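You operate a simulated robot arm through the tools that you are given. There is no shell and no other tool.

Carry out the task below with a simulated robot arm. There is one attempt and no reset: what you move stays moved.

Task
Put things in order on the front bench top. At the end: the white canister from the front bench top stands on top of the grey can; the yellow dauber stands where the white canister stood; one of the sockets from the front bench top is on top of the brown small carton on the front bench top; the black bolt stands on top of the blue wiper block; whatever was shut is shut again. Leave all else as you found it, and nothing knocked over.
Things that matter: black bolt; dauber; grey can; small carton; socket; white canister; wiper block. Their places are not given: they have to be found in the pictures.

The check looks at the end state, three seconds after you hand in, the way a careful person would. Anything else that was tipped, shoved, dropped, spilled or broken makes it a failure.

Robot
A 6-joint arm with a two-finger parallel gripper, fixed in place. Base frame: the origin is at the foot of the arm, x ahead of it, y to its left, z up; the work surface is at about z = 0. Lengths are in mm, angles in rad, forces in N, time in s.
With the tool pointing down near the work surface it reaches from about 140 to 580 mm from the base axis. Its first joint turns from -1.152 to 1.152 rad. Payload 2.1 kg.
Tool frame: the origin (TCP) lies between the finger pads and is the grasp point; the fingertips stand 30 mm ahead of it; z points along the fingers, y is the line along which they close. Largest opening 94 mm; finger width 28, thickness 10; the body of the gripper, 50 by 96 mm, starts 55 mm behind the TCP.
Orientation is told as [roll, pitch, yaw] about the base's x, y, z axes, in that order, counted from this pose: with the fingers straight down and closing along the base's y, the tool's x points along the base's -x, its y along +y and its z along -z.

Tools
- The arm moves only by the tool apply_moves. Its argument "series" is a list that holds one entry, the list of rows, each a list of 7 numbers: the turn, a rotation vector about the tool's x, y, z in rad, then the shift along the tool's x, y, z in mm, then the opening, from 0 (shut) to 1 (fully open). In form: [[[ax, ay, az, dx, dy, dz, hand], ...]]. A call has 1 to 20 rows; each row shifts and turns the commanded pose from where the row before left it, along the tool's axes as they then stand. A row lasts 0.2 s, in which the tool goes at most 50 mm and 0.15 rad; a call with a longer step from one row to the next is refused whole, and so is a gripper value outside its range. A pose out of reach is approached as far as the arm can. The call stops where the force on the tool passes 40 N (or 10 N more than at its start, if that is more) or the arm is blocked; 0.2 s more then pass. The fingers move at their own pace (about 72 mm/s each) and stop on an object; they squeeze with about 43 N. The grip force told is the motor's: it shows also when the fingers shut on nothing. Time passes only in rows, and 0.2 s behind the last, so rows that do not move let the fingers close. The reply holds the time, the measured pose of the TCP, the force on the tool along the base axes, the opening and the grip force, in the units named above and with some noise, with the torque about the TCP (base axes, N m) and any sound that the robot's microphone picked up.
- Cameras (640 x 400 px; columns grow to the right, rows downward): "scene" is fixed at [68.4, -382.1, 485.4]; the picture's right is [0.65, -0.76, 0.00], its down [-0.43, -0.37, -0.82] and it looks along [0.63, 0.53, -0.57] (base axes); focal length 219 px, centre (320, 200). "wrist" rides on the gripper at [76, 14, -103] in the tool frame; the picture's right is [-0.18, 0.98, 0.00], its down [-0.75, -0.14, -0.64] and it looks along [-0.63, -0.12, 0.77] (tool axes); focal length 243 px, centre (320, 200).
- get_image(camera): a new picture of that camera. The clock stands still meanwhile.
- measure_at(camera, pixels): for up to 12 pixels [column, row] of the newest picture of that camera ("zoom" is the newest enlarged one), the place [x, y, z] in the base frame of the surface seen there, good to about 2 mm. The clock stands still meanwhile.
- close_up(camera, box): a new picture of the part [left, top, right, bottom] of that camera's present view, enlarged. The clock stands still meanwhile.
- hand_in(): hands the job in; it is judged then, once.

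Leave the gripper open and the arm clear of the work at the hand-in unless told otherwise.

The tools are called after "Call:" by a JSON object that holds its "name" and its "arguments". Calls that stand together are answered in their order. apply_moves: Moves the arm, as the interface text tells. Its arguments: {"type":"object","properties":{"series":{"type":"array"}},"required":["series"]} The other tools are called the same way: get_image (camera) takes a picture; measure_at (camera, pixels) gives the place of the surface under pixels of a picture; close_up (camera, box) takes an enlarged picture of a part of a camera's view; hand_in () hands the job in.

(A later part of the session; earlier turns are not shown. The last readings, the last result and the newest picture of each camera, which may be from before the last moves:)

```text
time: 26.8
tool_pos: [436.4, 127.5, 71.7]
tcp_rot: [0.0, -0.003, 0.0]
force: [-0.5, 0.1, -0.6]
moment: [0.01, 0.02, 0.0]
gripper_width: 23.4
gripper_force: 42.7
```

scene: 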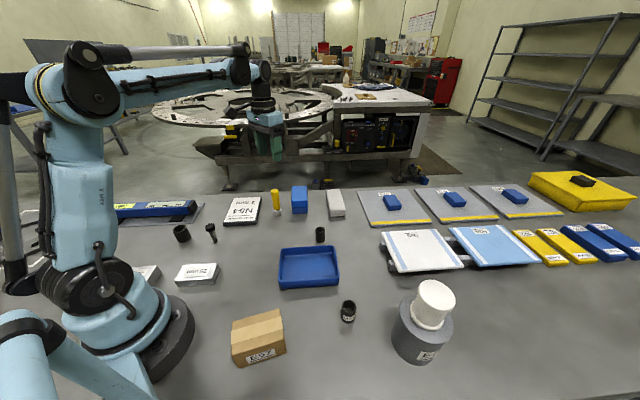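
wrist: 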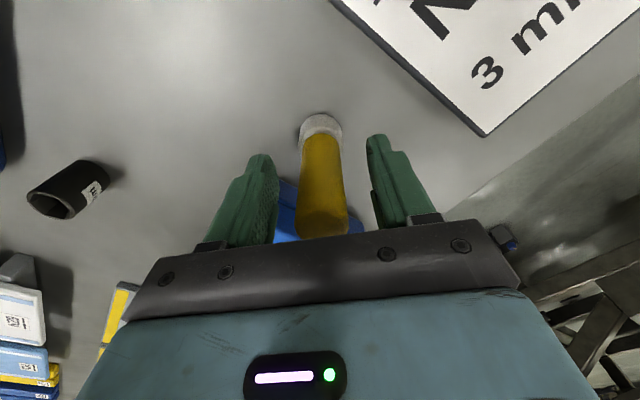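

Gripped (23.4 mm). I lift 100 mm and look.

Call:
{"name": "apply_moves", "arguments": {"series": [[[0, 0, 0, 0, 0, -5, 0], [0, 0, 0, 0, 0, -15, 0], [0, 0, 0, 0, 0, -25, 0], [0, 0, 0, 0, 0, -25, 0], [0, 0, 0, 0, 0, -20, 0], [0, 0, 0, 0, 0, -10, 0], [0, 0, 0, 0, 0, 0, 0]]]}}

Call:
{"name": "close_up", "arguments": {"camera": "scene", "box": [210, 110, 340, 240]}}

Call:
{"name": "get_image", "arguments": {"camera": "wrist"}}

```text
time: 28.4
tool_pos: [435.9, 126.8, 168.8]
tcp_rot: [0.002, -0.003, 0.0]
force: [0.3, -0.9, 0.3]
moment: [0.03, 0.0, -0.02]
gripper_width: 23.5
gripper_force: 42.5
```

```text
3.08 times, centred on (275, 175) of scene
```

zoom: 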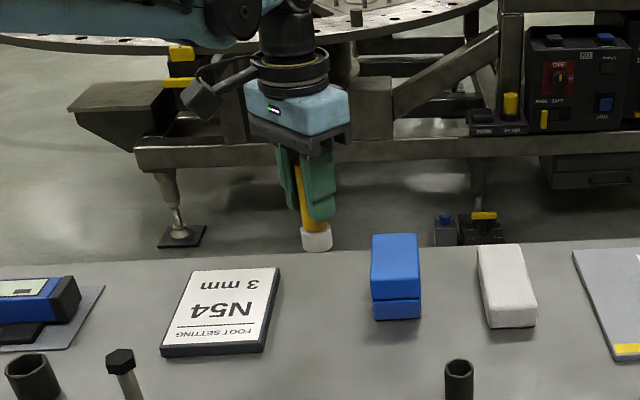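

```text
taken
```

wrist: 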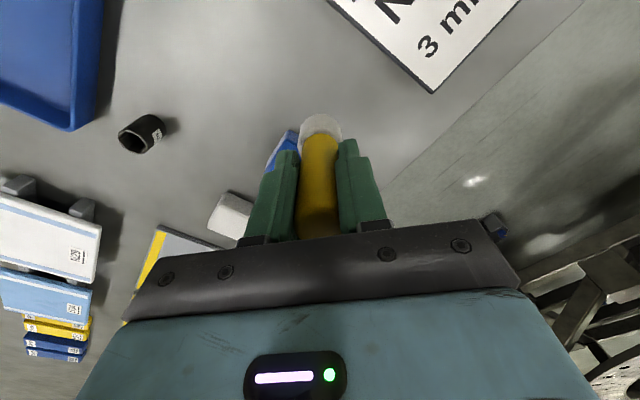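

The dauber hangs straight. I carry it 353 mm in -y and 13 mm in -x to over the canister's old place (424,-226).

Call:
{"name": "apply_moves", "arguments": {"series": [[[0, 0, 0, 1.3, -15, 0, 0], [0, 0, 0, 1, -30, 0, 0], [0, 0, 0, 1, -30, 0, 0], [0, 0, 0, 1, -30, 0, 0], [0, 0, 0, 1, -30, 0, 0], [0, 0, 0, 1, -30, 0, 0], [0, 0, 0, 1, -30, 0, 0], [0, 0, 0, 1, -30, 0, 0], [0, 0, 0, 1, -30, 0, 0], [0, 0, 0, 1, -30, 0, 0], [0, 0, 0, 1, -30, 0, 0], [0, 0, 0, 1, -25, 0, 0], [0, 0, 0, 1, -13.3, 0, 0], [0, 0, 0, 0, 0, 0, 0], [0, 0, 0, 0, 0, 0, 0]]]}}

Call:
{"name": "get_image", "arguments": {"camera": "scene"}}

Call:
{"name": "get_image", "arguments": {"camera": "wrist"}}

```text
time: 31.6
tool_pos: [422.2, -225.2, 169.3]
tcp_rot: [0.001, -0.003, 0.001]
force: [0.1, -0.1, -1.1]
moment: [0.0, -0.01, 0.0]
gripper_width: 23.6
gripper_force: 42.8
```

```text
taken
```

scene: 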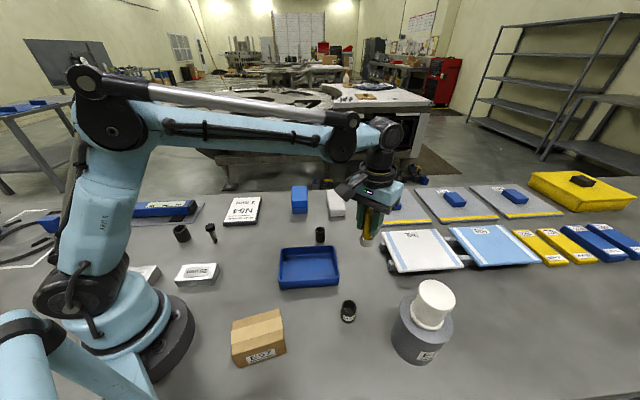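

```text
taken
```

wrist: 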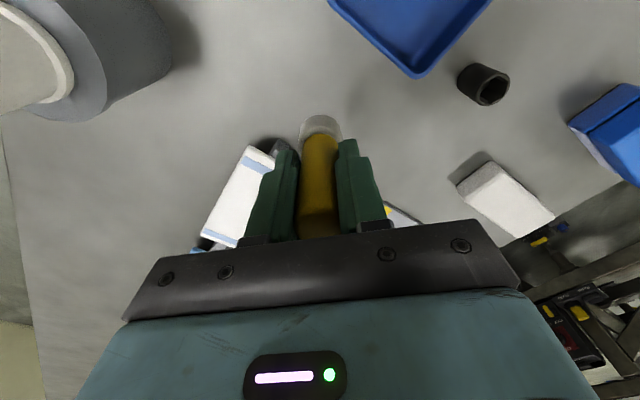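

The dauber hangs over the place, TCP (422,-225,169). I lower 95 mm.

Call:
{"name": "apply_moves", "arguments": {"series": [[[0, 0, 0, -0.6, -0.5, 10, 0], [0, 0, 0, 0, 0, 20, 0], [0, 0, 0, 0, 0, 20, 0], [0, 0, 0, 0, 0, 20, 0], [0, 0, 0, 0, 0, 13, 0], [0, 0, 0, 0, 0, 8, 0], [0, 0, 0, 0, 0, 4, 0], [0, 0, 0, 0, 0, 0, 0], [0, 0, 0, 0, 0, 0, 0]]]}}

Call:
{"name": "close_up", "arguments": {"camera": "scene", "box": [310, 190, 430, 290]}}

```text
time: 33.6
tool_pos: [424.0, -225.3, 74.8]
tcp_rot: [0.002, -0.002, 0.002]
force: [-0.2, -0.3, -0.5]
moment: [0.02, 0.0, -0.02]
gripper_width: 23.8
gripper_force: 43.0
```

```text
4.00 times, centred on (370, 240) of scene
```

zoom: 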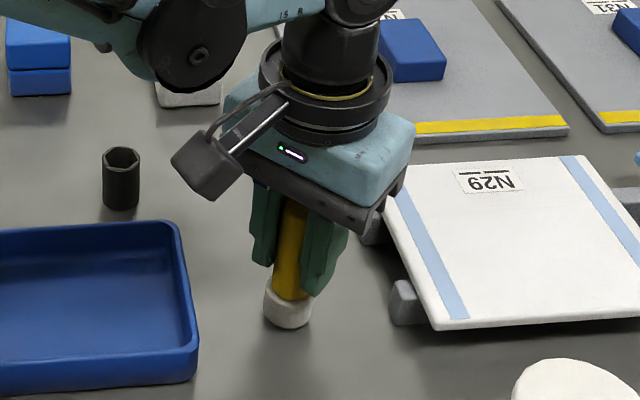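

The dauber is just above the bench. I measure its base and handle for position, then step down.

Call:
{"name": "measure_at", "arguments": {"camera": "zoom", "pixels": [[287, 315], [270, 305], [305, 312], [285, 270], [287, 324], [290, 240]]}}

Call:
{"name": "apply_moves", "arguments": {"series": [[[0, 0, 0, 0, 0, 1.5, 0], [0, 0, 0, 0, 0, 0, 0]]]}}

Call:
{"name": "apply_moves", "arguments": {"series": [[[0, 0, 0, 0, 0, 1, 0], [0, 0, 0, 0, 0, 0, 0]]]}}

```text
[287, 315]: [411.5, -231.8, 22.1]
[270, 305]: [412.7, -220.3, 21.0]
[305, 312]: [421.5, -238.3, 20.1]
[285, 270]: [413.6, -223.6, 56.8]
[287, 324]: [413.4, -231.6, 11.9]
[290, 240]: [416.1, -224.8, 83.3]
```

```text
time: 34.2
tool_pos: [425.5, -225.0, 73.6]
tcp_rot: [0.003, -0.001, 0.0]
force: [0.2, 1.0, -1.1]
moment: [-0.03, -0.01, 0.03]
gripper_width: 23.3
gripper_force: 43.2
```

```text
time: 34.8
tool_pos: [425.2, -224.8, 70.9]
tcp_rot: [0.001, -0.002, -0.001]
force: [-0.8, -0.6, -0.2]
moment: [0.0, 0.01, 0.0]
gripper_width: 23.6
gripper_force: 43.3
```

Base centre comes out at ≈ (424.5,-225.5), good. I keep stepping down for contact.

Call:
{"name": "apply_moves", "arguments": {"series": [[[0, 0, 0, 0, 0, 0.7, 0], [0, 0, 0, 0, 0, 0, 0]]]}}

Call:
{"name": "apply_moves", "arguments": {"series": [[[0, 0, 0, 0, 0, 0.6, 0], [0, 0, 0, 0, 0, 0, 0]]]}}

```text
time: 35.4
tool_pos: [424.3, -225.6, 71.9]
tcp_rot: [0.001, -0.001, 0.0]
force: [0.0, -0.5, -0.4]
moment: [0.0, -0.02, 0.0]
gripper_width: 23.2
gripper_force: 42.5
```

```text
time: 36.0
tool_pos: [423.7, -226.1, 71.6]
tcp_rot: [0.001, -0.004, 0.001]
force: [0.1, 0.1, -0.1]
moment: [-0.05, -0.01, -0.02]
gripper_width: 23.7
gripper_force: 43.1
```

Still no contact force. More 0.6 mm steps.

Call:
{"name": "apply_moves", "arguments": {"series": [[[0, 0, 0, 0, 0, 0.6, 0], [0, 0, 0, 0, 0, 0, 0]]]}}

Call:
{"name": "apply_moves", "arguments": {"series": [[[0, 0, 0, 0, 0, 0.6, 0], [0, 0, 0, 0, 0, 0, 0]]]}}

```text
time: 36.6
tool_pos: [424.4, -225.6, 70.7]
tcp_rot: [0.003, -0.002, 0.001]
force: [-0.9, 0.7, 0.0]
moment: [0.0, 0.0, 0.01]
gripper_width: 23.6
gripper_force: 42.9
```

```text
time: 37.2
tool_pos: [424.4, -225.4, 70.7]
tcp_rot: [0.002, -0.001, 0.001]
force: [0.0, 1.7, 5.2]
moment: [0.04, 0.01, 0.01]
gripper_width: 23.5
gripper_force: 43.2
```

Contact at ≈5 N. I open to 0.6 and check.

Call:
{"name": "apply_moves", "arguments": {"series": [[[0, 0, 0, 0, 0, 0, 0.6], [0, 0, 0, 0, 0, 0, 0.6], [0, 0, 0, 0, 0, 0, 0.6]]]}}

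Call:
{"name": "get_image", "arguments": {"camera": "wrist"}}

```text
time: 38.0
tool_pos: [423.9, -225.5, 69.9]
tcp_rot: [0.003, -0.002, 0.0]
force: [0.8, -1.3, 0.0]
moment: [-0.02, 0.02, 0.04]
gripper_width: 56.2
gripper_force: 0.0
```

```text
taken
```

wrist: 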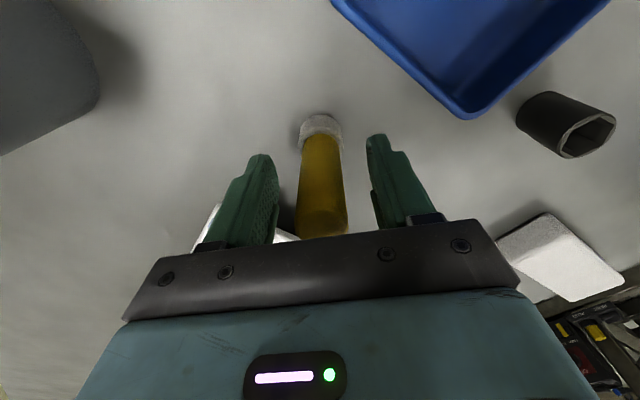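

The dauber stands free. I raise straight up 115 mm, turn to yaw -0.75, and move toward the "19 mm" socket near (300,-267).

Call:
{"name": "apply_moves", "arguments": {"series": [[[0, 0, 0, 0, 0, -10, 0.6], [0, 0, 0, 0, 0, -25, 0.6], [0, 0, 0, 0, 0, -30, 0.6], [0, 0, 0, 0, 0, -30, 0.6], [0, 0, 0, 0, 0, -20, 0.6], [0, 0, 0.15, 0, 0, 0, 0.6], [0, 0, 0.15, 0, 0, 0, 0.6], [0, 0, 0.15, 0, 0, 0, 0.6], [0, 0, 0.15, 0, 0, 0, 0.6], [0, 0, 0.15, 0, 0, 0, 0.6], [0, 0, 0, 12.5, -23, 0, 0.6], [0, 0, 0, 12.5, -23, 0, 0.6], [0, 0, 0, 12.5, -23, 0, 0.6], [0, 0, 0, 12.5, -23, 0, 0.6], [0, 0, 0, 12.5, -23, 0, 0.6], [0, 0, 0, 0, 0, 0, 0.6]]]}}

Call:
{"name": "get_image", "arguments": {"camera": "wrist"}}

Call:
{"name": "get_image", "arguments": {"camera": "scene"}}

```text
time: 41.4
tool_pos: [300.7, -265.6, 184.0]
tcp_rot: [0.001, 0.002, -0.748]
force: [-0.2, -0.3, -0.4]
moment: [-0.01, -0.01, -0.02]
gripper_width: 56.3
gripper_force: 0.1
```

```text
taken
```

wrist: 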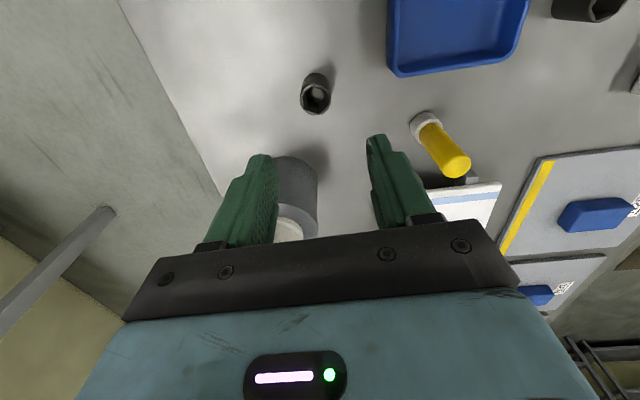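

```text
taken
```

scene: 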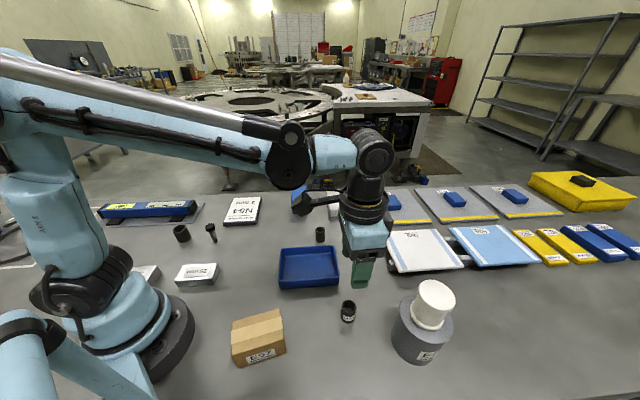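

The socket shows at (316,95) in the wrist picture. I enlarge it and measure its rim.

Call:
{"name": "close_up", "arguments": {"camera": "wrist", "box": [276, 60, 356, 125]}}

Call:
{"name": "measure_at", "arguments": {"camera": "zoom", "pixels": [[200, 295], [440, 270], [315, 225], [330, 418], [230, 380], [420, 360], [240, 240], [400, 230], [330, 100], [240, 160], [410, 150], [330, 190]]}}

```text
6.15 times, centred on (316, 92) of wrist
```

zoom: 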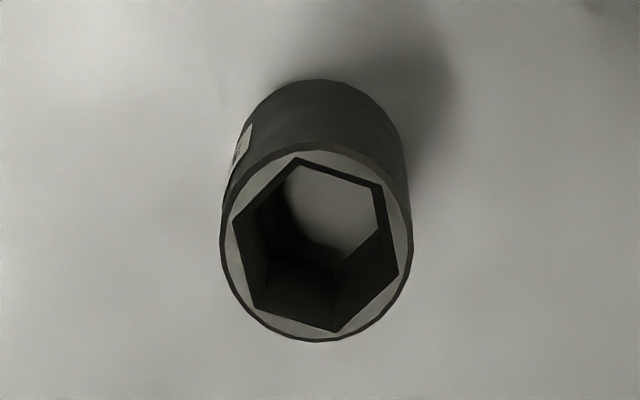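

```text
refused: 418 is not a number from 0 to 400
```

The rim outline runs from columns 222–412 and rows 142–342. I measure rim points on it.

Call:
{"name": "measure_at", "arguments": {"camera": "zoom", "pixels": [[226, 240], [408, 240], [315, 147], [315, 337], [250, 170], [385, 170], [245, 310], [385, 310], [305, 90], [330, 100]]}}

```text
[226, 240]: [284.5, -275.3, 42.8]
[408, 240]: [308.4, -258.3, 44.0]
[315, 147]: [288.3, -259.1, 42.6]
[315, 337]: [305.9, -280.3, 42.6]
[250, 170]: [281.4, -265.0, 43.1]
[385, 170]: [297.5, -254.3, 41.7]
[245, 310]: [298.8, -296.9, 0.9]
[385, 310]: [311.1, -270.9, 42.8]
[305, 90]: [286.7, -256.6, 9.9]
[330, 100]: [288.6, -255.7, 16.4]
```

Socket centre ≈ (297,-268), diameter ≈29, top z≈43. I shift by (-3.7,-2.4) and lower to TCP z≈36.

Call:
{"name": "apply_moves", "arguments": {"series": [[[0, 0, 0, 1.1, -4.3, 10, 0.6], [0, 0, 0, 0, 0, 30, 0.6], [0, 0, 0, 0, 0, 30, 0.6], [0, 0, 0, 0, 0, 30, 0.6], [0, 0, 0, 0, 0, 20, 0.6], [0, 0, 0, 0, 0, 15, 0.6], [0, 0, 0, 0, 0, 9, 0.6], [0, 0, 0, 0, 0, 3, 0.6], [0, 0, 0, 0, 0, 0, 0.6], [0, 0, 0, 0, 0, 0, 0.6]]]}}

Call:
{"name": "get_image", "arguments": {"camera": "wrist"}}

Call:
{"name": "close_up", "arguments": {"camera": "scene", "box": [290, 230, 410, 340]}}

```text
time: 43.6
tool_pos: [296.6, -269.4, 37.9]
tcp_rot: [0.002, -0.001, -0.749]
force: [-0.8, 0.4, 0.3]
moment: [0.02, 0.01, -0.01]
gripper_width: 56.2
gripper_force: 0.1
```

```text
taken
```

wrist: 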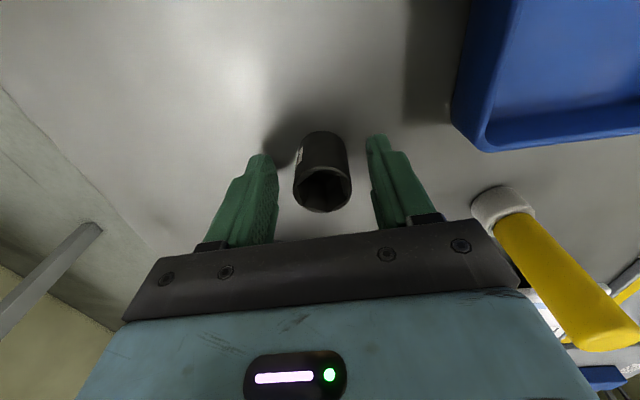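

```text
3.64 times, centred on (350, 285) of scene
```

zoom: 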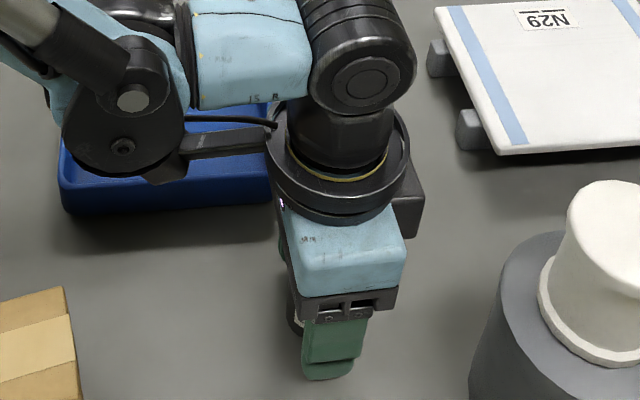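

The socket is centred between the fingers (322,172). I close.

Call:
{"name": "apply_moves", "arguments": {"series": [[[0, 0, 0, 0, 0, 0, 0], [0, 0, 0, 0, 0, 0, 0], [0, 0, 0, 0, 0, 0, 0], [0, 0, 0, 0, 0, 0, 0]]]}}

Call:
{"name": "apply_moves", "arguments": {"series": [[[0, 0, 0, 0, 0, -5, 0], [0, 0, 0, 0, 0, -15, 0], [0, 0, 0, 0, 0, -25, 0], [0, 0, 0, 0, 0, -25, 0], [0, 0, 0, 0, 0, -20, 0], [0, 0, 0, 0, 0, -20, 0], [0, 0, 0, 0, 0, -10, 0], [0, 0, 0, 0, 0, 0, 0]]]}}

Call:
{"name": "get_image", "arguments": {"camera": "wrist"}}

Call:
{"name": "get_image", "arguments": {"camera": "scene"}}

```text
time: 44.6
tool_pos: [295.7, -268.6, 37.7]
tcp_rot: [0.002, 0.0, -0.751]
force: [-0.3, -1.0, 0.5]
moment: [-0.01, 0.03, 0.02]
gripper_width: 30.2
gripper_force: 43.2
```

```text
time: 46.4
tool_pos: [296.8, -271.6, 156.5]
tcp_rot: [0.002, 0.001, -0.751]
force: [-0.4, -0.1, -1.0]
moment: [-0.02, 0.03, 0.02]
gripper_width: 30.0
gripper_force: 42.3
```

```text
taken
```

wrist: 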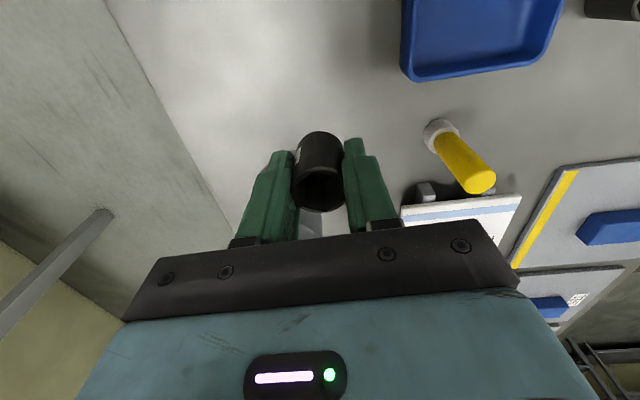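

```text
taken
```

scene: 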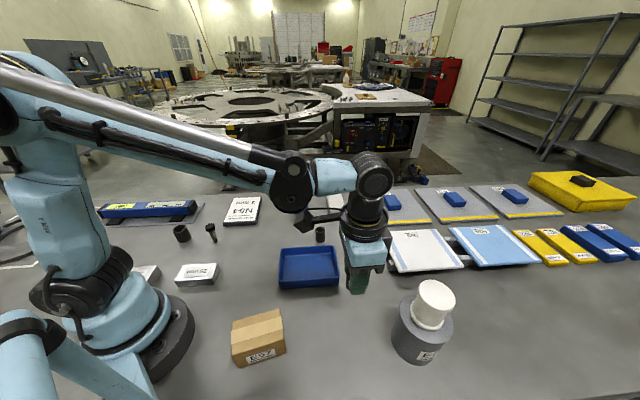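

Socket held (30 mm). I carry it to above the carton centre (142,-169).

Call:
{"name": "apply_moves", "arguments": {"series": [[[0, 0, 0, 10, -1.7, 0, 0], [0, 0, 0, 20, -3.5, 0, 0], [0, 0, 0, 20, -3.5, 0, 0], [0, 0, 0, 20, -3.5, 0, 0], [0, 0, 0, 20, -3.5, 0, 0], [0, 0, 0, 20, -3.5, 0, 0], [0, 0, 0, 20, -3.5, 0, 0], [0, 0, 0, 20, -3.5, 0, 0], [0, 0, 0, 20, -3.5, 0, 0], [0, 0, 0, 11.9, -1.8, 0, 0], [0, 0, 0, 0, 0, 0, 0], [0, 0, 0, 0, 0, 0, 0]]]}}

Call:
{"name": "get_image", "arguments": {"camera": "wrist"}}

Call:
{"name": "get_image", "arguments": {"camera": "scene"}}

```text
time: 49.0
tool_pos: [142.9, -169.8, 157.0]
tcp_rot: [0.001, 0.0, -0.751]
force: [-0.1, 1.0, -1.0]
moment: [0.0, -0.04, 0.01]
gripper_width: 29.9
gripper_force: 43.1
```

```text
taken
```

wrist: 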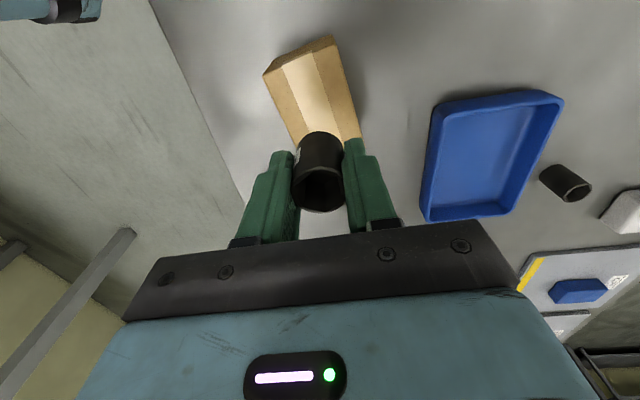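

```text
taken
```

scene: 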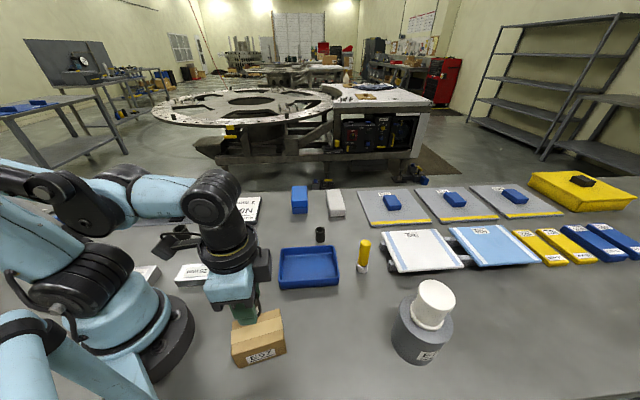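

Now over the carton. I enlarge to check the alignment with the carton top.

Call:
{"name": "close_up", "arguments": {"camera": "scene", "box": [190, 250, 310, 370]}}

Call:
{"name": "measure_at", "arguments": {"camera": "zoom", "pixels": [[175, 220], [155, 220], [180, 235], [165, 205], [150, 230], [250, 220], [200, 260], [150, 262]]}}

Call:
{"name": "measure_at", "arguments": {"camera": "wrist", "pixels": [[318, 135], [322, 210], [300, 170], [335, 170], [310, 100], [270, 75], [330, 40], [355, 130]]}}

```text
3.33 times, centred on (250, 310) of scene
```

zoom: 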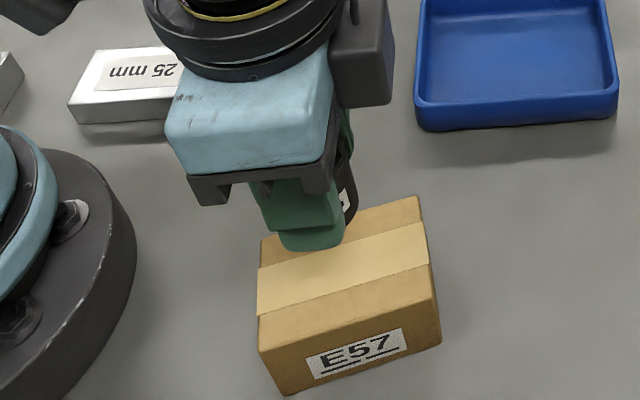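

```text
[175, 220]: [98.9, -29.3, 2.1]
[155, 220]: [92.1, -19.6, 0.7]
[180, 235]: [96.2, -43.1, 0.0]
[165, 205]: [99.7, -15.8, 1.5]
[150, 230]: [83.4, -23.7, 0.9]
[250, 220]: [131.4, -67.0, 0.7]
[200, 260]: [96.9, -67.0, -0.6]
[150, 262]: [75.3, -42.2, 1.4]
```

```text
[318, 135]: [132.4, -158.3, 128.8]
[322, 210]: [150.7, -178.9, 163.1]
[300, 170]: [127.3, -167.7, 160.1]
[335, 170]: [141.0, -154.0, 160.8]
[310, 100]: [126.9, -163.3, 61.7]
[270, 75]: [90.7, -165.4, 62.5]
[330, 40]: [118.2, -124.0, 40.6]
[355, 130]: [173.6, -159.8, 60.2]
```

The socket is over the carton centre (top z≈61, socket bottom ≈119). I lower 54 mm, then step.

Call:
{"name": "apply_moves", "arguments": {"series": [[[0, 0, 0, 0, 0, 10, 0], [0, 0, 0, 0, 0, 15, 0], [0, 0, 0, 0, 0, 15, 0], [0, 0, 0, 0, 0, 8, 0], [0, 0, 0, 0, 0, 4, 0], [0, 0, 0, 0, 0, 2, 0], [0, 0, 0, 0, 0, 0, 0], [0, 0, 0, 0, 0, 0, 0]]]}}

Call:
{"name": "apply_moves", "arguments": {"series": [[[0, 0, 0, 0, 0, 1, 0], [0, 0, 0, 0, 0, 0, 0]]]}}

Call:
{"name": "close_up", "arguments": {"camera": "scene", "box": [190, 250, 310, 370]}}

```text
time: 50.8
tool_pos: [143.0, -170.3, 102.0]
tcp_rot: [0.001, -0.001, -0.75]
force: [-0.5, 1.0, -1.3]
moment: [0.0, -0.02, 0.02]
gripper_width: 30.1
gripper_force: 43.4
```

```text
time: 51.4
tool_pos: [140.7, -170.5, 101.3]
tcp_rot: [0.001, 0.0, -0.751]
force: [0.5, 0.0, -1.1]
moment: [-0.02, 0.01, -0.03]
gripper_width: 30.0
gripper_force: 43.0
```

```text
3.33 times, centred on (250, 310) of scene
```

zoom: 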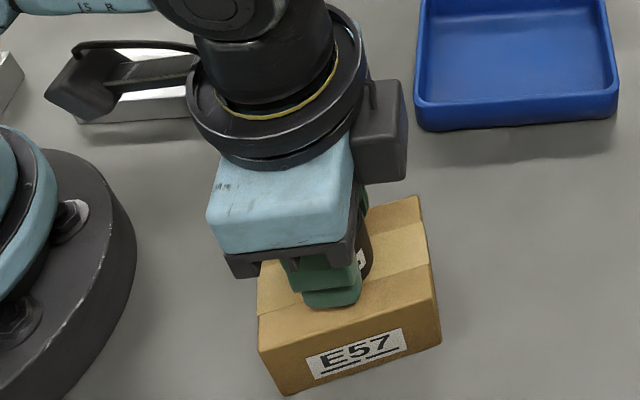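

Close to the carton top now. I step down in small increments, watching the force.

Call:
{"name": "apply_moves", "arguments": {"series": [[[0, 0, 0, 0, 0, 0.8, 0], [0, 0, 0, 0, 0, 0, 0]]]}}

Call:
{"name": "apply_moves", "arguments": {"series": [[[0, 0, 0, 0, 0, 0.7, 0], [0, 0, 0, 0, 0, 0, 0]]]}}

```text
time: 52.0
tool_pos: [140.9, -169.7, 101.3]
tcp_rot: [0.002, -0.001, -0.75]
force: [-0.3, -0.2, -0.1]
moment: [-0.01, -0.01, -0.01]
gripper_width: 30.1
gripper_force: 43.2
```

```text
time: 52.6
tool_pos: [142.0, -168.1, 101.6]
tcp_rot: [0.003, 0.0, -0.751]
force: [0.1, -0.5, -0.7]
moment: [-0.01, -0.01, -0.02]
gripper_width: 30.0
gripper_force: 43.0
```

Call:
{"name": "apply_moves", "arguments": {"series": [[[0, 0, 0, 0, 0, 0.7, 0], [0, 0, 0, 0, 0, 0, 0]]]}}

Call:
{"name": "apply_moves", "arguments": {"series": [[[0, 0, 0, 0, 0, 0.7, 0], [0, 0, 0, 0, 0, 0, 0]]]}}

```text
time: 53.2
tool_pos: [142.2, -168.9, 101.8]
tcp_rot: [0.002, 0.0, -0.749]
force: [-0.1, 0.8, -1.2]
moment: [0.02, 0.04, 0.0]
gripper_width: 30.0
gripper_force: 42.9
```

```text
time: 53.8
tool_pos: [142.4, -168.3, 99.0]
tcp_rot: [0.004, -0.001, -0.752]
force: [0.1, 0.0, 0.0]
moment: [0.0, 0.0, 0.02]
gripper_width: 30.2
gripper_force: 43.0
```

No contact yet; expected within about a millimetre. Continuing 0.6 mm steps.

Call:
{"name": "apply_moves", "arguments": {"series": [[[0, 0, 0, 0, 0, 0.6, 0], [0, 0, 0, 0, 0, 0, 0]]]}}

Call:
{"name": "apply_moves", "arguments": {"series": [[[0, 0, 0, 0, 0, 0.6, 0], [0, 0, 0, 0, 0, 0, 0]]]}}

```text
time: 54.4
tool_pos: [142.1, -169.7, 98.9]
tcp_rot: [0.002, 0.0, -0.75]
force: [0.1, 0.0, -0.9]
moment: [0.04, 0.01, -0.02]
gripper_width: 30.1
gripper_force: 42.9
```

```text
time: 55.0
tool_pos: [142.5, -170.0, 98.4]
tcp_rot: [0.002, 0.0, -0.751]
force: [-0.6, -0.8, 5.5]
moment: [-0.06, 0.07, 0.0]
gripper_width: 30.3
gripper_force: 43.3
```

Contact (≈5.5 N). I open to 0.6 and look.

Call:
{"name": "apply_moves", "arguments": {"series": [[[0, 0, 0, 0, 0, 0, 0.6], [0, 0, 0, 0, 0, 0, 0.6], [0, 0, 0, 0, 0, 0, 0.6]]]}}

Call:
{"name": "get_image", "arguments": {"camera": "wrist"}}

```text
time: 55.8
tool_pos: [143.3, -168.6, 98.4]
tcp_rot: [0.001, -0.001, -0.752]
force: [-0.2, -0.2, -1.3]
moment: [-0.02, 0.02, 0.01]
gripper_width: 56.4
gripper_force: 0.2
```

```text
taken
```

wrist: 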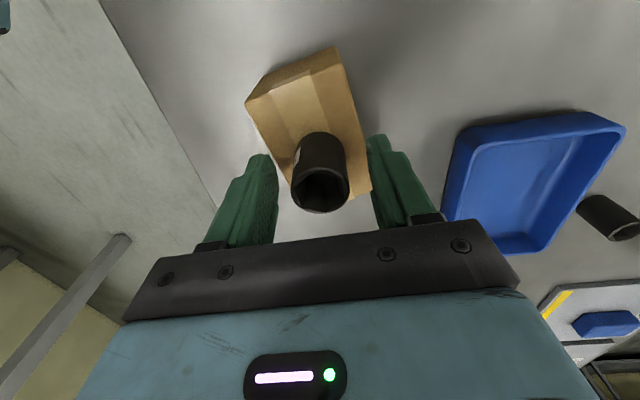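

The socket stands on the carton. I raise 110 mm straight up, turn yaw back to 0, and swing outward and round toward the bolt.

Call:
{"name": "apply_moves", "arguments": {"series": [[[0, 0, 0, 0, 0, -10, 0.6], [0, 0, 0, 0, 0, -25, 0.6], [0, 0, 0, 0, 0, -30, 0.6], [0, 0, 0, 0, 0, -30, 0.6], [0, 0, 0, 0, 0, -15, 0.6], [0, 0, -0.15, 0, 0, 0, 0.6], [0, 0, -0.15, 0, 0, 0, 0.6], [0, 0, -0.15, 0, 0, 0, 0.6], [0, 0, -0.15, 0, 0, 0, 0.6], [0, 0, -0.15, 0, 0, 0, 0.6], [0, 0, 0, -34, 22, 0, 0.6], [0, 0, 0, -34, 22, 0, 0.6], [0, 0, 0, -34, 22, 0, 0.6], [0, 0, 0, -34, 22, 0, 0.6], [0, 0, 0, 0, 0, 0, 0.6]]]}}

Call:
{"name": "get_image", "arguments": {"camera": "scene"}}

```text
time: 59.0
tool_pos: [277.0, -80.2, 210.1]
tcp_rot: [0.002, -0.002, 0.0]
force: [0.4, -0.3, 0.2]
moment: [-0.01, -0.03, 0.03]
gripper_width: 56.4
gripper_force: 0.1
```

```text
taken
```

scene: 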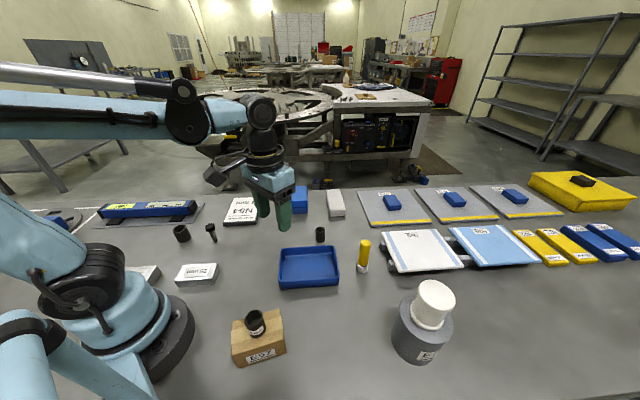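

Socket stands well on the carton (257,322). Now I go over the bolt (226,170) at z≈210.

Call:
{"name": "apply_moves", "arguments": {"series": [[[0, 0, 0, 3, 18, 0, 0.6], [0, 0, 0, 7, 36, 0, 0.6], [0, 0, 0, 7, 36, 0, 0.6], [0, 0, 0, 7, 36, 0, 0.6], [0, 0, 0, 8, 36, 0, 0.6], [0, 0, 0, 8, 36, 0, 0.6], [0, 0, 0, 8, 36, 0, 0.6], [0, 0, 0, 3, 16, 0, 0.6], [0, 0, 0, 0, 0, 0, 0.6], [0, 0, 0, 0, 0, 0, 0.6]]]}}

Call:
{"name": "get_image", "arguments": {"camera": "wrist"}}

Call:
{"name": "get_image", "arguments": {"camera": "scene"}}

```text
time: 61.2
tool_pos: [226.2, 169.5, 210.7]
tcp_rot: [0.002, -0.002, -0.001]
force: [-0.1, 0.0, -0.2]
moment: [0.02, -0.02, -0.03]
gripper_width: 56.4
gripper_force: 0.1
```

```text
taken
```

wrist: 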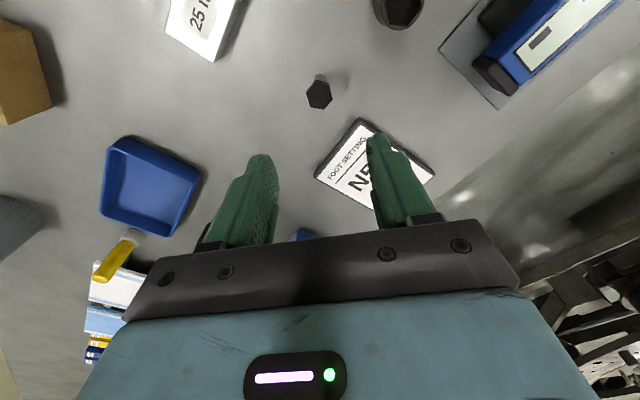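

```text
taken
```

scene: 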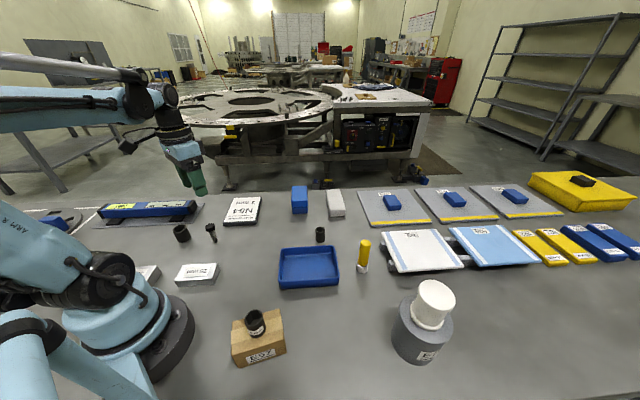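

The bolt head shows at (319,96) in the wrist picture. I enlarge it to read the hexagon's orientation and centre.

Call:
{"name": "close_up", "arguments": {"camera": "wrist", "box": [279, 65, 359, 115]}}

Call:
{"name": "measure_at", "arguments": {"camera": "zoom", "pixels": [[320, 245], [260, 200], [380, 200], [265, 280], [380, 275], [320, 160], [320, 330], [320, 110], [320, 85]]}}

```text
8.00 times, centred on (319, 90) of wrist
```

zoom: 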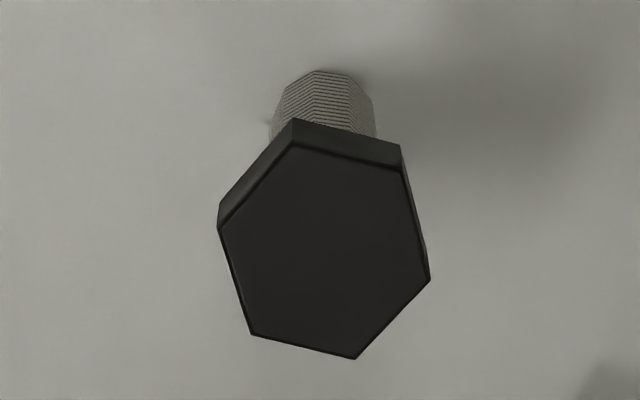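

```text
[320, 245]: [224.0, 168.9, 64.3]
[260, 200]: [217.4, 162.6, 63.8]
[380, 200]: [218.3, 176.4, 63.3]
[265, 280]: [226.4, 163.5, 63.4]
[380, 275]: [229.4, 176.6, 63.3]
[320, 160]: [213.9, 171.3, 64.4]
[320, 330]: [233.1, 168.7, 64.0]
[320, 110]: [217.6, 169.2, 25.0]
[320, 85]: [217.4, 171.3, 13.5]
```

The hexagon's flats are normal to about 96.7° from +x, so a yaw of +0.117 rad puts the pads on two flats; head centre ≈ (224.6,169.9), 23 mm across flats. I turn, shift and lower to z≈100 first.

Call:
{"name": "apply_moves", "arguments": {"series": [[[0, 0, -0.117, 0, 0, 0, 0.6], [0, 0, 0, 1.5, 0.6, 10, 0.6], [0, 0, 0, 0, 0, 30, 0.6], [0, 0, 0, 0, 0, 30, 0.6], [0, 0, 0, 0, 0, 25, 0.6], [0, 0, 0, 0, 0, 15, 0.6], [0, 0, 0, 0, 0, 0, 0.6], [0, 0, 0, 0, 0, 0, 0.6]]]}}

Call:
{"name": "get_image", "arguments": {"camera": "wrist"}}

Call:
{"name": "close_up", "arguments": {"camera": "wrist", "box": [220, 100, 420, 225]}}

Call:
{"name": "measure_at", "arguments": {"camera": "zoom", "pixels": [[320, 165], [290, 165], [350, 165], [320, 145], [320, 185], [310, 110]]}}

```text
time: 63.0
tool_pos: [224.4, 172.2, 97.6]
tcp_rot: [0.002, -0.003, 0.116]
force: [0.6, -1.3, 0.4]
moment: [-0.01, 0.03, 0.0]
gripper_width: 56.4
gripper_force: 0.0
```

```text
taken
```

wrist: 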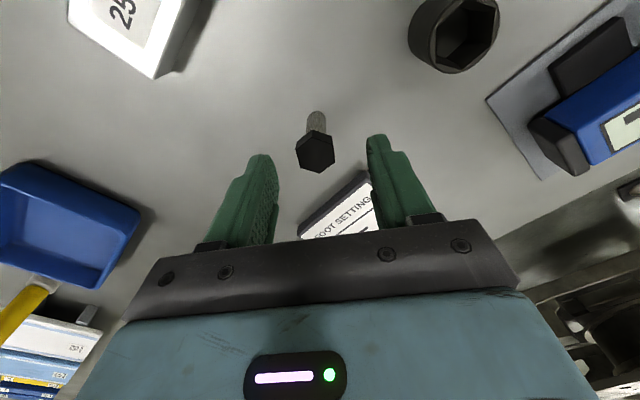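

```text
3.20 times, centred on (320, 162) of wrist
```

zoom: 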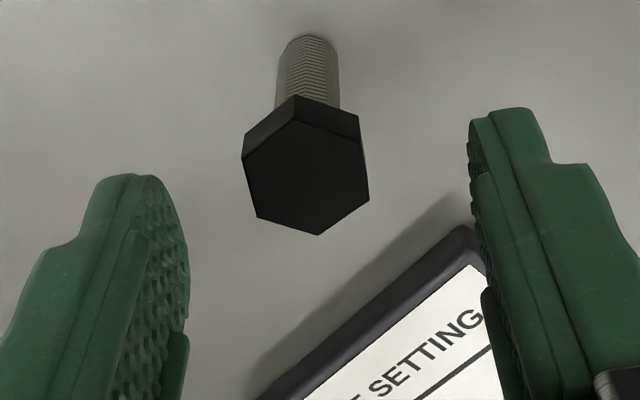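

```text
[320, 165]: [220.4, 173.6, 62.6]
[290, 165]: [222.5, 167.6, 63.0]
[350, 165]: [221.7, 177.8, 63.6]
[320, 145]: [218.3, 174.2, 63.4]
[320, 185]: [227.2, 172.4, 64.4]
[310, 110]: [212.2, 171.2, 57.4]
```

The tool axis should fall on picture column 320; the head centre is at zoom column 307, so the bolt sits about 2.5 mm toward -tool y. I correct by that and lower 40 mm to z≈57.

Call:
{"name": "apply_moves", "arguments": {"series": [[[0, 0, 0, 0.4, -2.4, 0, 0.6], [0, 0, 0, 0, 0, 15, 0.6], [0, 0, 0, 0, 0, 15, 0.6], [0, 0, 0, 0, 0, 10, 0.6], [0, 0, 0, 0, 0, 0, 0.6], [0, 0, 0, 0, 0, 0, 0.6]]]}}

Call:
{"name": "close_up", "arguments": {"camera": "wrist", "box": [220, 110, 420, 235]}}

Call:
{"name": "close_up", "arguments": {"camera": "scene", "box": [150, 170, 270, 260]}}

```text
time: 64.4
tool_pos: [228.9, 166.7, 59.3]
tcp_rot: [0.001, -0.004, 0.118]
force: [-0.4, -0.8, 0.3]
moment: [0.02, -0.01, -0.01]
gripper_width: 56.8
gripper_force: 0.0
```

```text
3.20 times, centred on (320, 172) of wrist
```

zoom: 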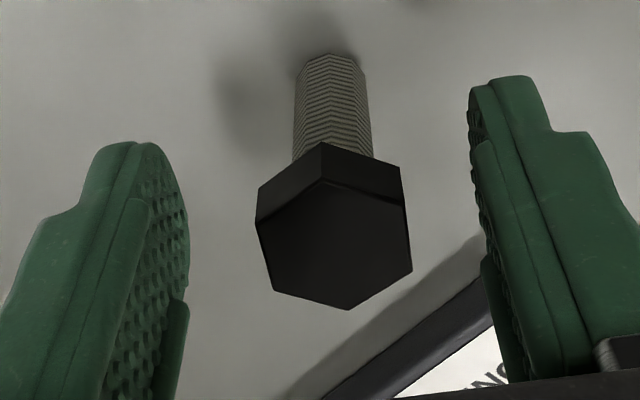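

```text
4.44 times, centred on (210, 215) of scene
```

zoom: 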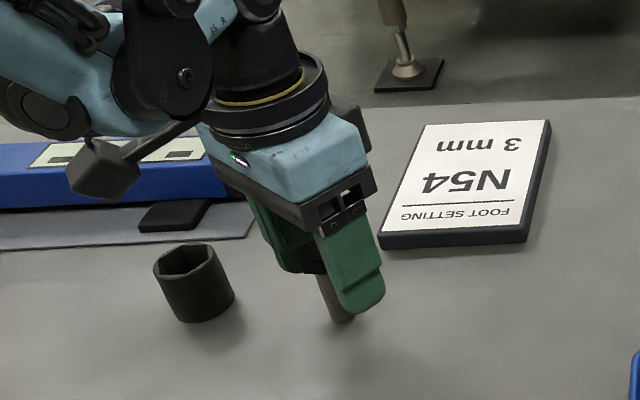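

The reading and the picture both say the TCP is now about (228,167), a few mm off the bolt axis. I wait two still rows and read again before correcting.

Call:
{"name": "apply_moves", "arguments": {"series": [[[0, 0, 0, 0, 0, 0, 0.6], [0, 0, 0, 0, 0, 0, 0.6], [0, 0, 0, 0, 0, 0, 0.6]]]}}

Call:
{"name": "close_up", "arguments": {"camera": "wrist", "box": [220, 110, 420, 235]}}

Call:
{"name": "measure_at", "arguments": {"camera": "zoom", "pixels": [[335, 246], [290, 246], [380, 246], [335, 200], [340, 295], [330, 120]]}}

```text
time: 65.2
tool_pos: [227.4, 167.0, 59.5]
tcp_rot: [0.002, -0.002, 0.118]
force: [0.8, 0.0, -0.4]
moment: [-0.04, -0.02, 0.03]
gripper_width: 56.2
gripper_force: 0.0
```

```text
3.20 times, centred on (320, 172) of wrist
```

zoom: 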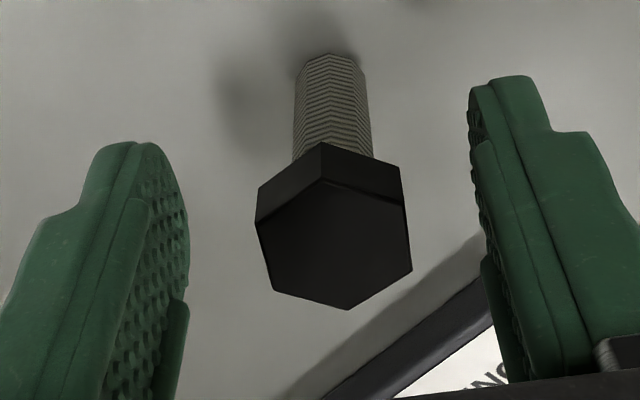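

```text
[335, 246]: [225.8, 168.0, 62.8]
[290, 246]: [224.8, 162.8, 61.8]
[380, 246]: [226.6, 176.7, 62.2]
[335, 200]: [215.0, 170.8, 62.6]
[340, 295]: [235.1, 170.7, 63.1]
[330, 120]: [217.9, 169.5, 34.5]
```

Steady. I correct by +2.4 tool x, +3.0 tool y and 2 mm down, then look again.

Call:
{"name": "apply_moves", "arguments": {"series": [[[0, 0, 0, 2.4, 3.0, 2, 0.6], [0, 0, 0, 0, 0, 0, 0.6], [0, 0, 0, 0, 0, 0, 0.6]]]}}

Call:
{"name": "close_up", "arguments": {"camera": "wrist", "box": [220, 110, 420, 235]}}

```text
time: 66.0
tool_pos: [222.5, 170.5, 57.5]
tcp_rot: [0.002, -0.002, 0.115]
force: [0.1, -0.3, -0.5]
moment: [0.0, 0.01, -0.03]
gripper_width: 56.7
gripper_force: 0.1
```

```text
3.20 times, centred on (320, 172) of wrist
```

zoom: 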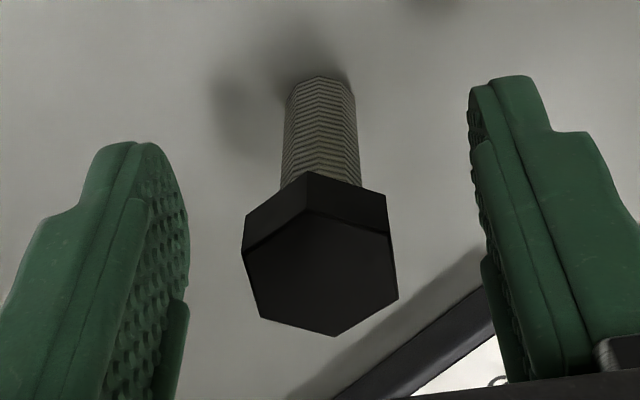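

The head is now centred (zoom column 322, expected 320) with two flats facing the pads. I close gradually.

Call:
{"name": "apply_moves", "arguments": {"series": [[[0, 0, 0, 0, 0, 0, 0.45], [0, 0, 0, 0, 0, 0, 0.38], [0, 0, 0, 0, 0, 0, 0.33], [0, 0, 0, 0, 0, 0, 0.3], [0, 0, 0, 0, 0, 0, 0.28], [0, 0, 0, 0, 0, 0, 0.26], [0, 0, 0, 0, 0, 0, 0.24], [0, 0, 0, 0, 0, 0, 0.22], [0, 0, 0, 0, 0, 0, 0.1], [0, 0, 0, 0, 0, 0, 0], [0, 0, 0, 0, 0, 0, 0], [0, 0, 0, 0, 0, 0, 0]]]}}

Call:
{"name": "close_up", "arguments": {"camera": "wrist", "box": [220, 110, 420, 235]}}

Call:
{"name": "close_up", "arguments": {"camera": "scene", "box": [150, 170, 270, 260]}}

```text
time: 68.6
tool_pos: [223.1, 169.9, 57.8]
tcp_rot: [0.001, -0.001, 0.116]
force: [0.3, -1.2, 10.8]
moment: [-0.11, 0.04, 0.0]
gripper_width: 23.4
gripper_force: 43.0
```

```text
3.20 times, centred on (320, 172) of wrist
```

zoom: 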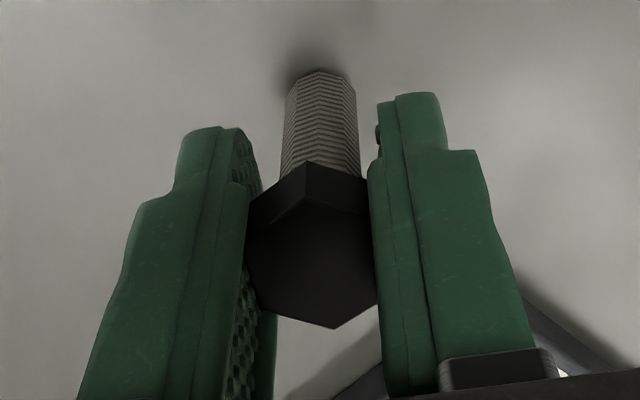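

```text
4.44 times, centred on (210, 215) of scene
```

zoom: 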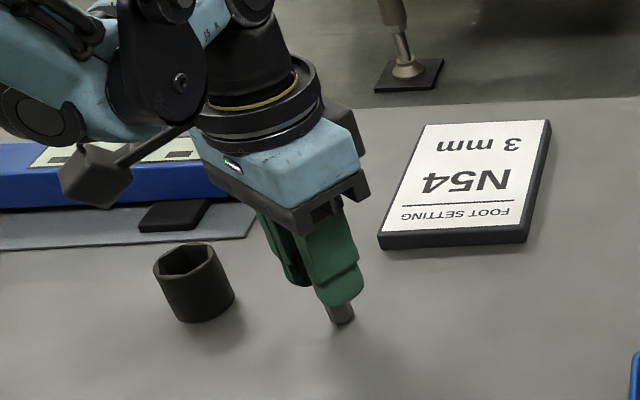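

Gripped at 23.4 mm (across the flats). I lift gently and then check the bolt's uprightness.

Call:
{"name": "apply_moves", "arguments": {"series": [[[0, 0, 0, 0, 0, -2, 0], [0, 0, 0, 0, 0, -8, 0], [0, 0, 0, 0, 0, -15, 0], [0, 0, 0, 0, 0, -20, 0], [0, 0, 0, 0, 0, -25, 0], [0, 0, 0, 0, 0, -25, 0], [0, 0, 0, 0, 0, -15, 0], [0, 0, 0, 0, 0, 0, 0], [0, 0, 0, 0, 0, 0, 0]]]}}

Call:
{"name": "close_up", "arguments": {"camera": "wrist", "box": [220, 110, 420, 235]}}

Call:
{"name": "close_up", "arguments": {"camera": "scene", "box": [150, 140, 270, 240]}}

```text
time: 70.6
tool_pos: [222.6, 170.9, 165.8]
tcp_rot: [0.001, -0.002, 0.116]
force: [0.3, -0.6, -0.8]
moment: [-0.01, 0.02, 0.0]
gripper_width: 23.4
gripper_force: 43.1
```

```text
3.20 times, centred on (320, 172) of wrist
```

zoom: 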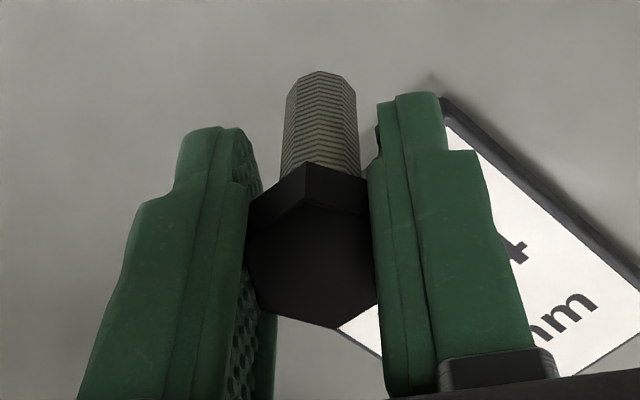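

```text
4.00 times, centred on (210, 190) of scene
```

zoom: 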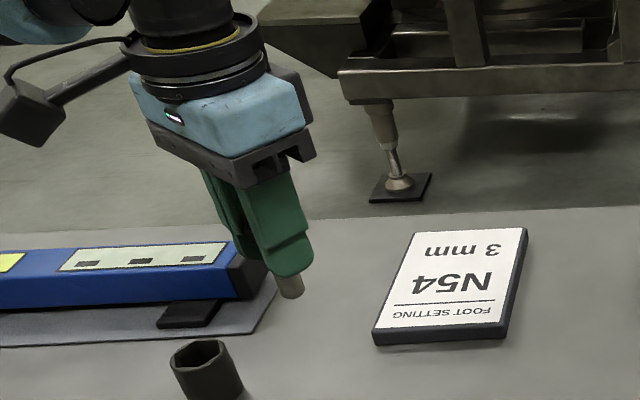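

Held. To judge any tilt I enlarge the shank strongly in both views.

Call:
{"name": "close_up", "arguments": {"camera": "wrist", "box": [296, 126, 344, 172]}}

Call:
{"name": "close_up", "arguments": {"camera": "scene", "box": [200, 190, 240, 220]}}

```text
8.70 times, centred on (320, 149) of wrist
```

zoom: 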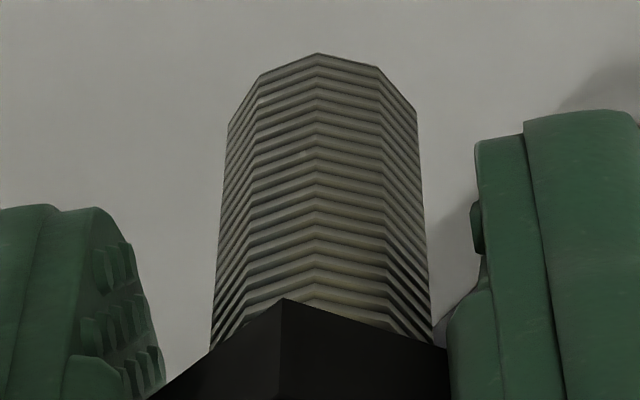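

```text
13.33 times, centred on (220, 205) of scene
```

zoom: 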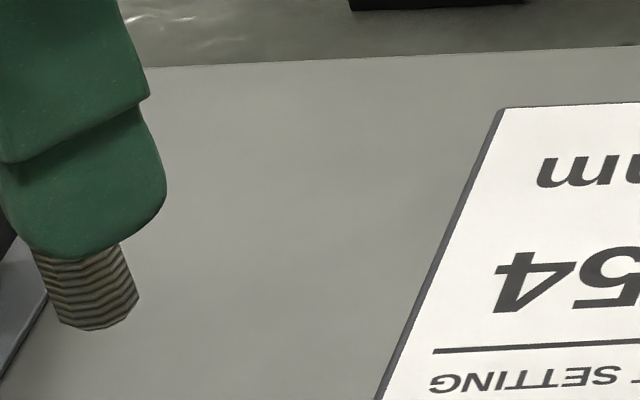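

Shank edges converge where vertical lines should, so the bolt hangs upright; its axis is about 2 mm ahead of the TCP. I carry it to above the blue block's centre (521,96), bolt bottom at ≈108.

Call:
{"name": "apply_moves", "arguments": {"series": [[[0, 0, 0, -11, -4.2, 0, 0], [0, 0, 0, -22, -8.35, 0, 0], [0, 0, 0, -22, -8.35, 0, 0], [0, 0, 0, -22, -8.35, 0, 0], [0, 0, 0, -22, -8.35, 0, 0], [0, 0, 0, -22, -8.35, 0, 0], [0, 0, 0, -22, -8.35, 0, 0], [0, 0, 0, -22, -8.35, 0, 0], [0, 0, 0, -22, -8.35, 0, 0], [0, 0, 0, -22, -8.35, 0, 0], [0, 0, 0, -22, -8.35, 0, 0], [0, 0, 0, -22, -8.35, 0, 0], [0, 0, 0, -22, -8.35, 0, 0], [0, 0, 0, -10.7, -4.2, 0, 0], [0, 0, 0, 0, 0, 0, 0], [0, 0, 0, 0, 0, 0, 0]]]}}

Call:
{"name": "get_image", "arguments": {"camera": "wrist"}}

Call:
{"name": "get_image", "arguments": {"camera": "scene"}}

Call:
{"name": "close_up", "arguments": {"camera": "scene", "box": [255, 150, 345, 220]}}

```text
time: 74.0
tool_pos: [519.9, 96.5, 168.6]
tcp_rot: [0.002, -0.002, 0.117]
force: [-0.2, 0.8, -1.6]
moment: [0.0, 0.0, 0.01]
gripper_width: 23.7
gripper_force: 43.3
```

```text
taken
```

wrist: 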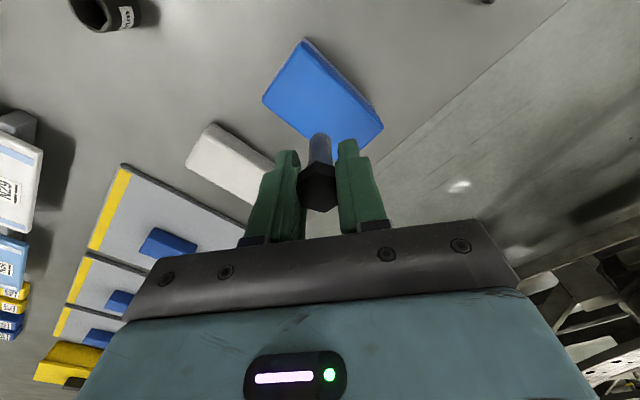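

```text
taken
```

scene: 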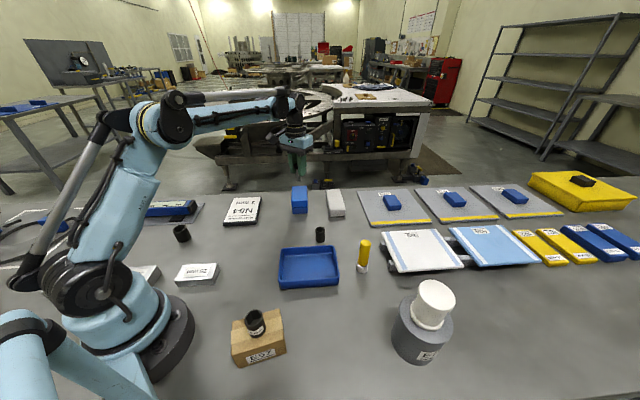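

```text
5.71 times, centred on (300, 185) of scene
```

zoom: 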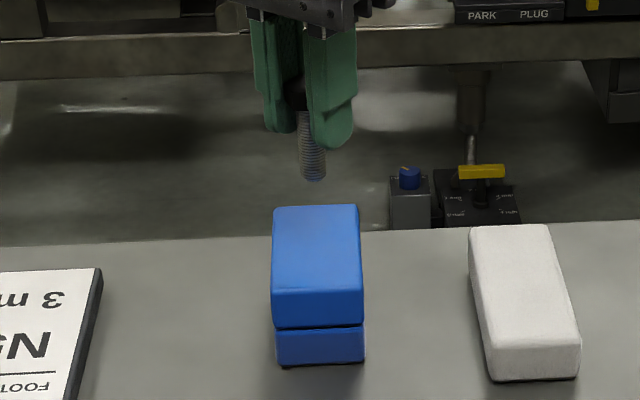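

The bolt is over the block. I measure the block's top corners in the wrist picture for the final position.

Call:
{"name": "measure_at", "arguments": {"camera": "wrist", "pixels": [[305, 45], [268, 100], [377, 125], [345, 150], [300, 90], [330, 100], [315, 120], [345, 110]]}}

Call:
{"name": "apply_moves", "arguments": {"series": [[[0, 0, 0, 0, 0, 0, 0]]]}}

```text
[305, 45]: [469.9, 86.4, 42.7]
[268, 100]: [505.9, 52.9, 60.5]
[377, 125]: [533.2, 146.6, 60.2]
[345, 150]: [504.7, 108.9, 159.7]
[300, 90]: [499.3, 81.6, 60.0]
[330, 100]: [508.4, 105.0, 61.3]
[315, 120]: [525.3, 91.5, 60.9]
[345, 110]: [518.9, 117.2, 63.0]
```

```text
time: 74.4
tool_pos: [521.2, 94.5, 167.2]
tcp_rot: [0.002, -0.001, 0.116]
force: [0.1, -0.4, -2.0]
moment: [0.01, -0.01, -0.03]
gripper_width: 23.5
gripper_force: 42.7
```

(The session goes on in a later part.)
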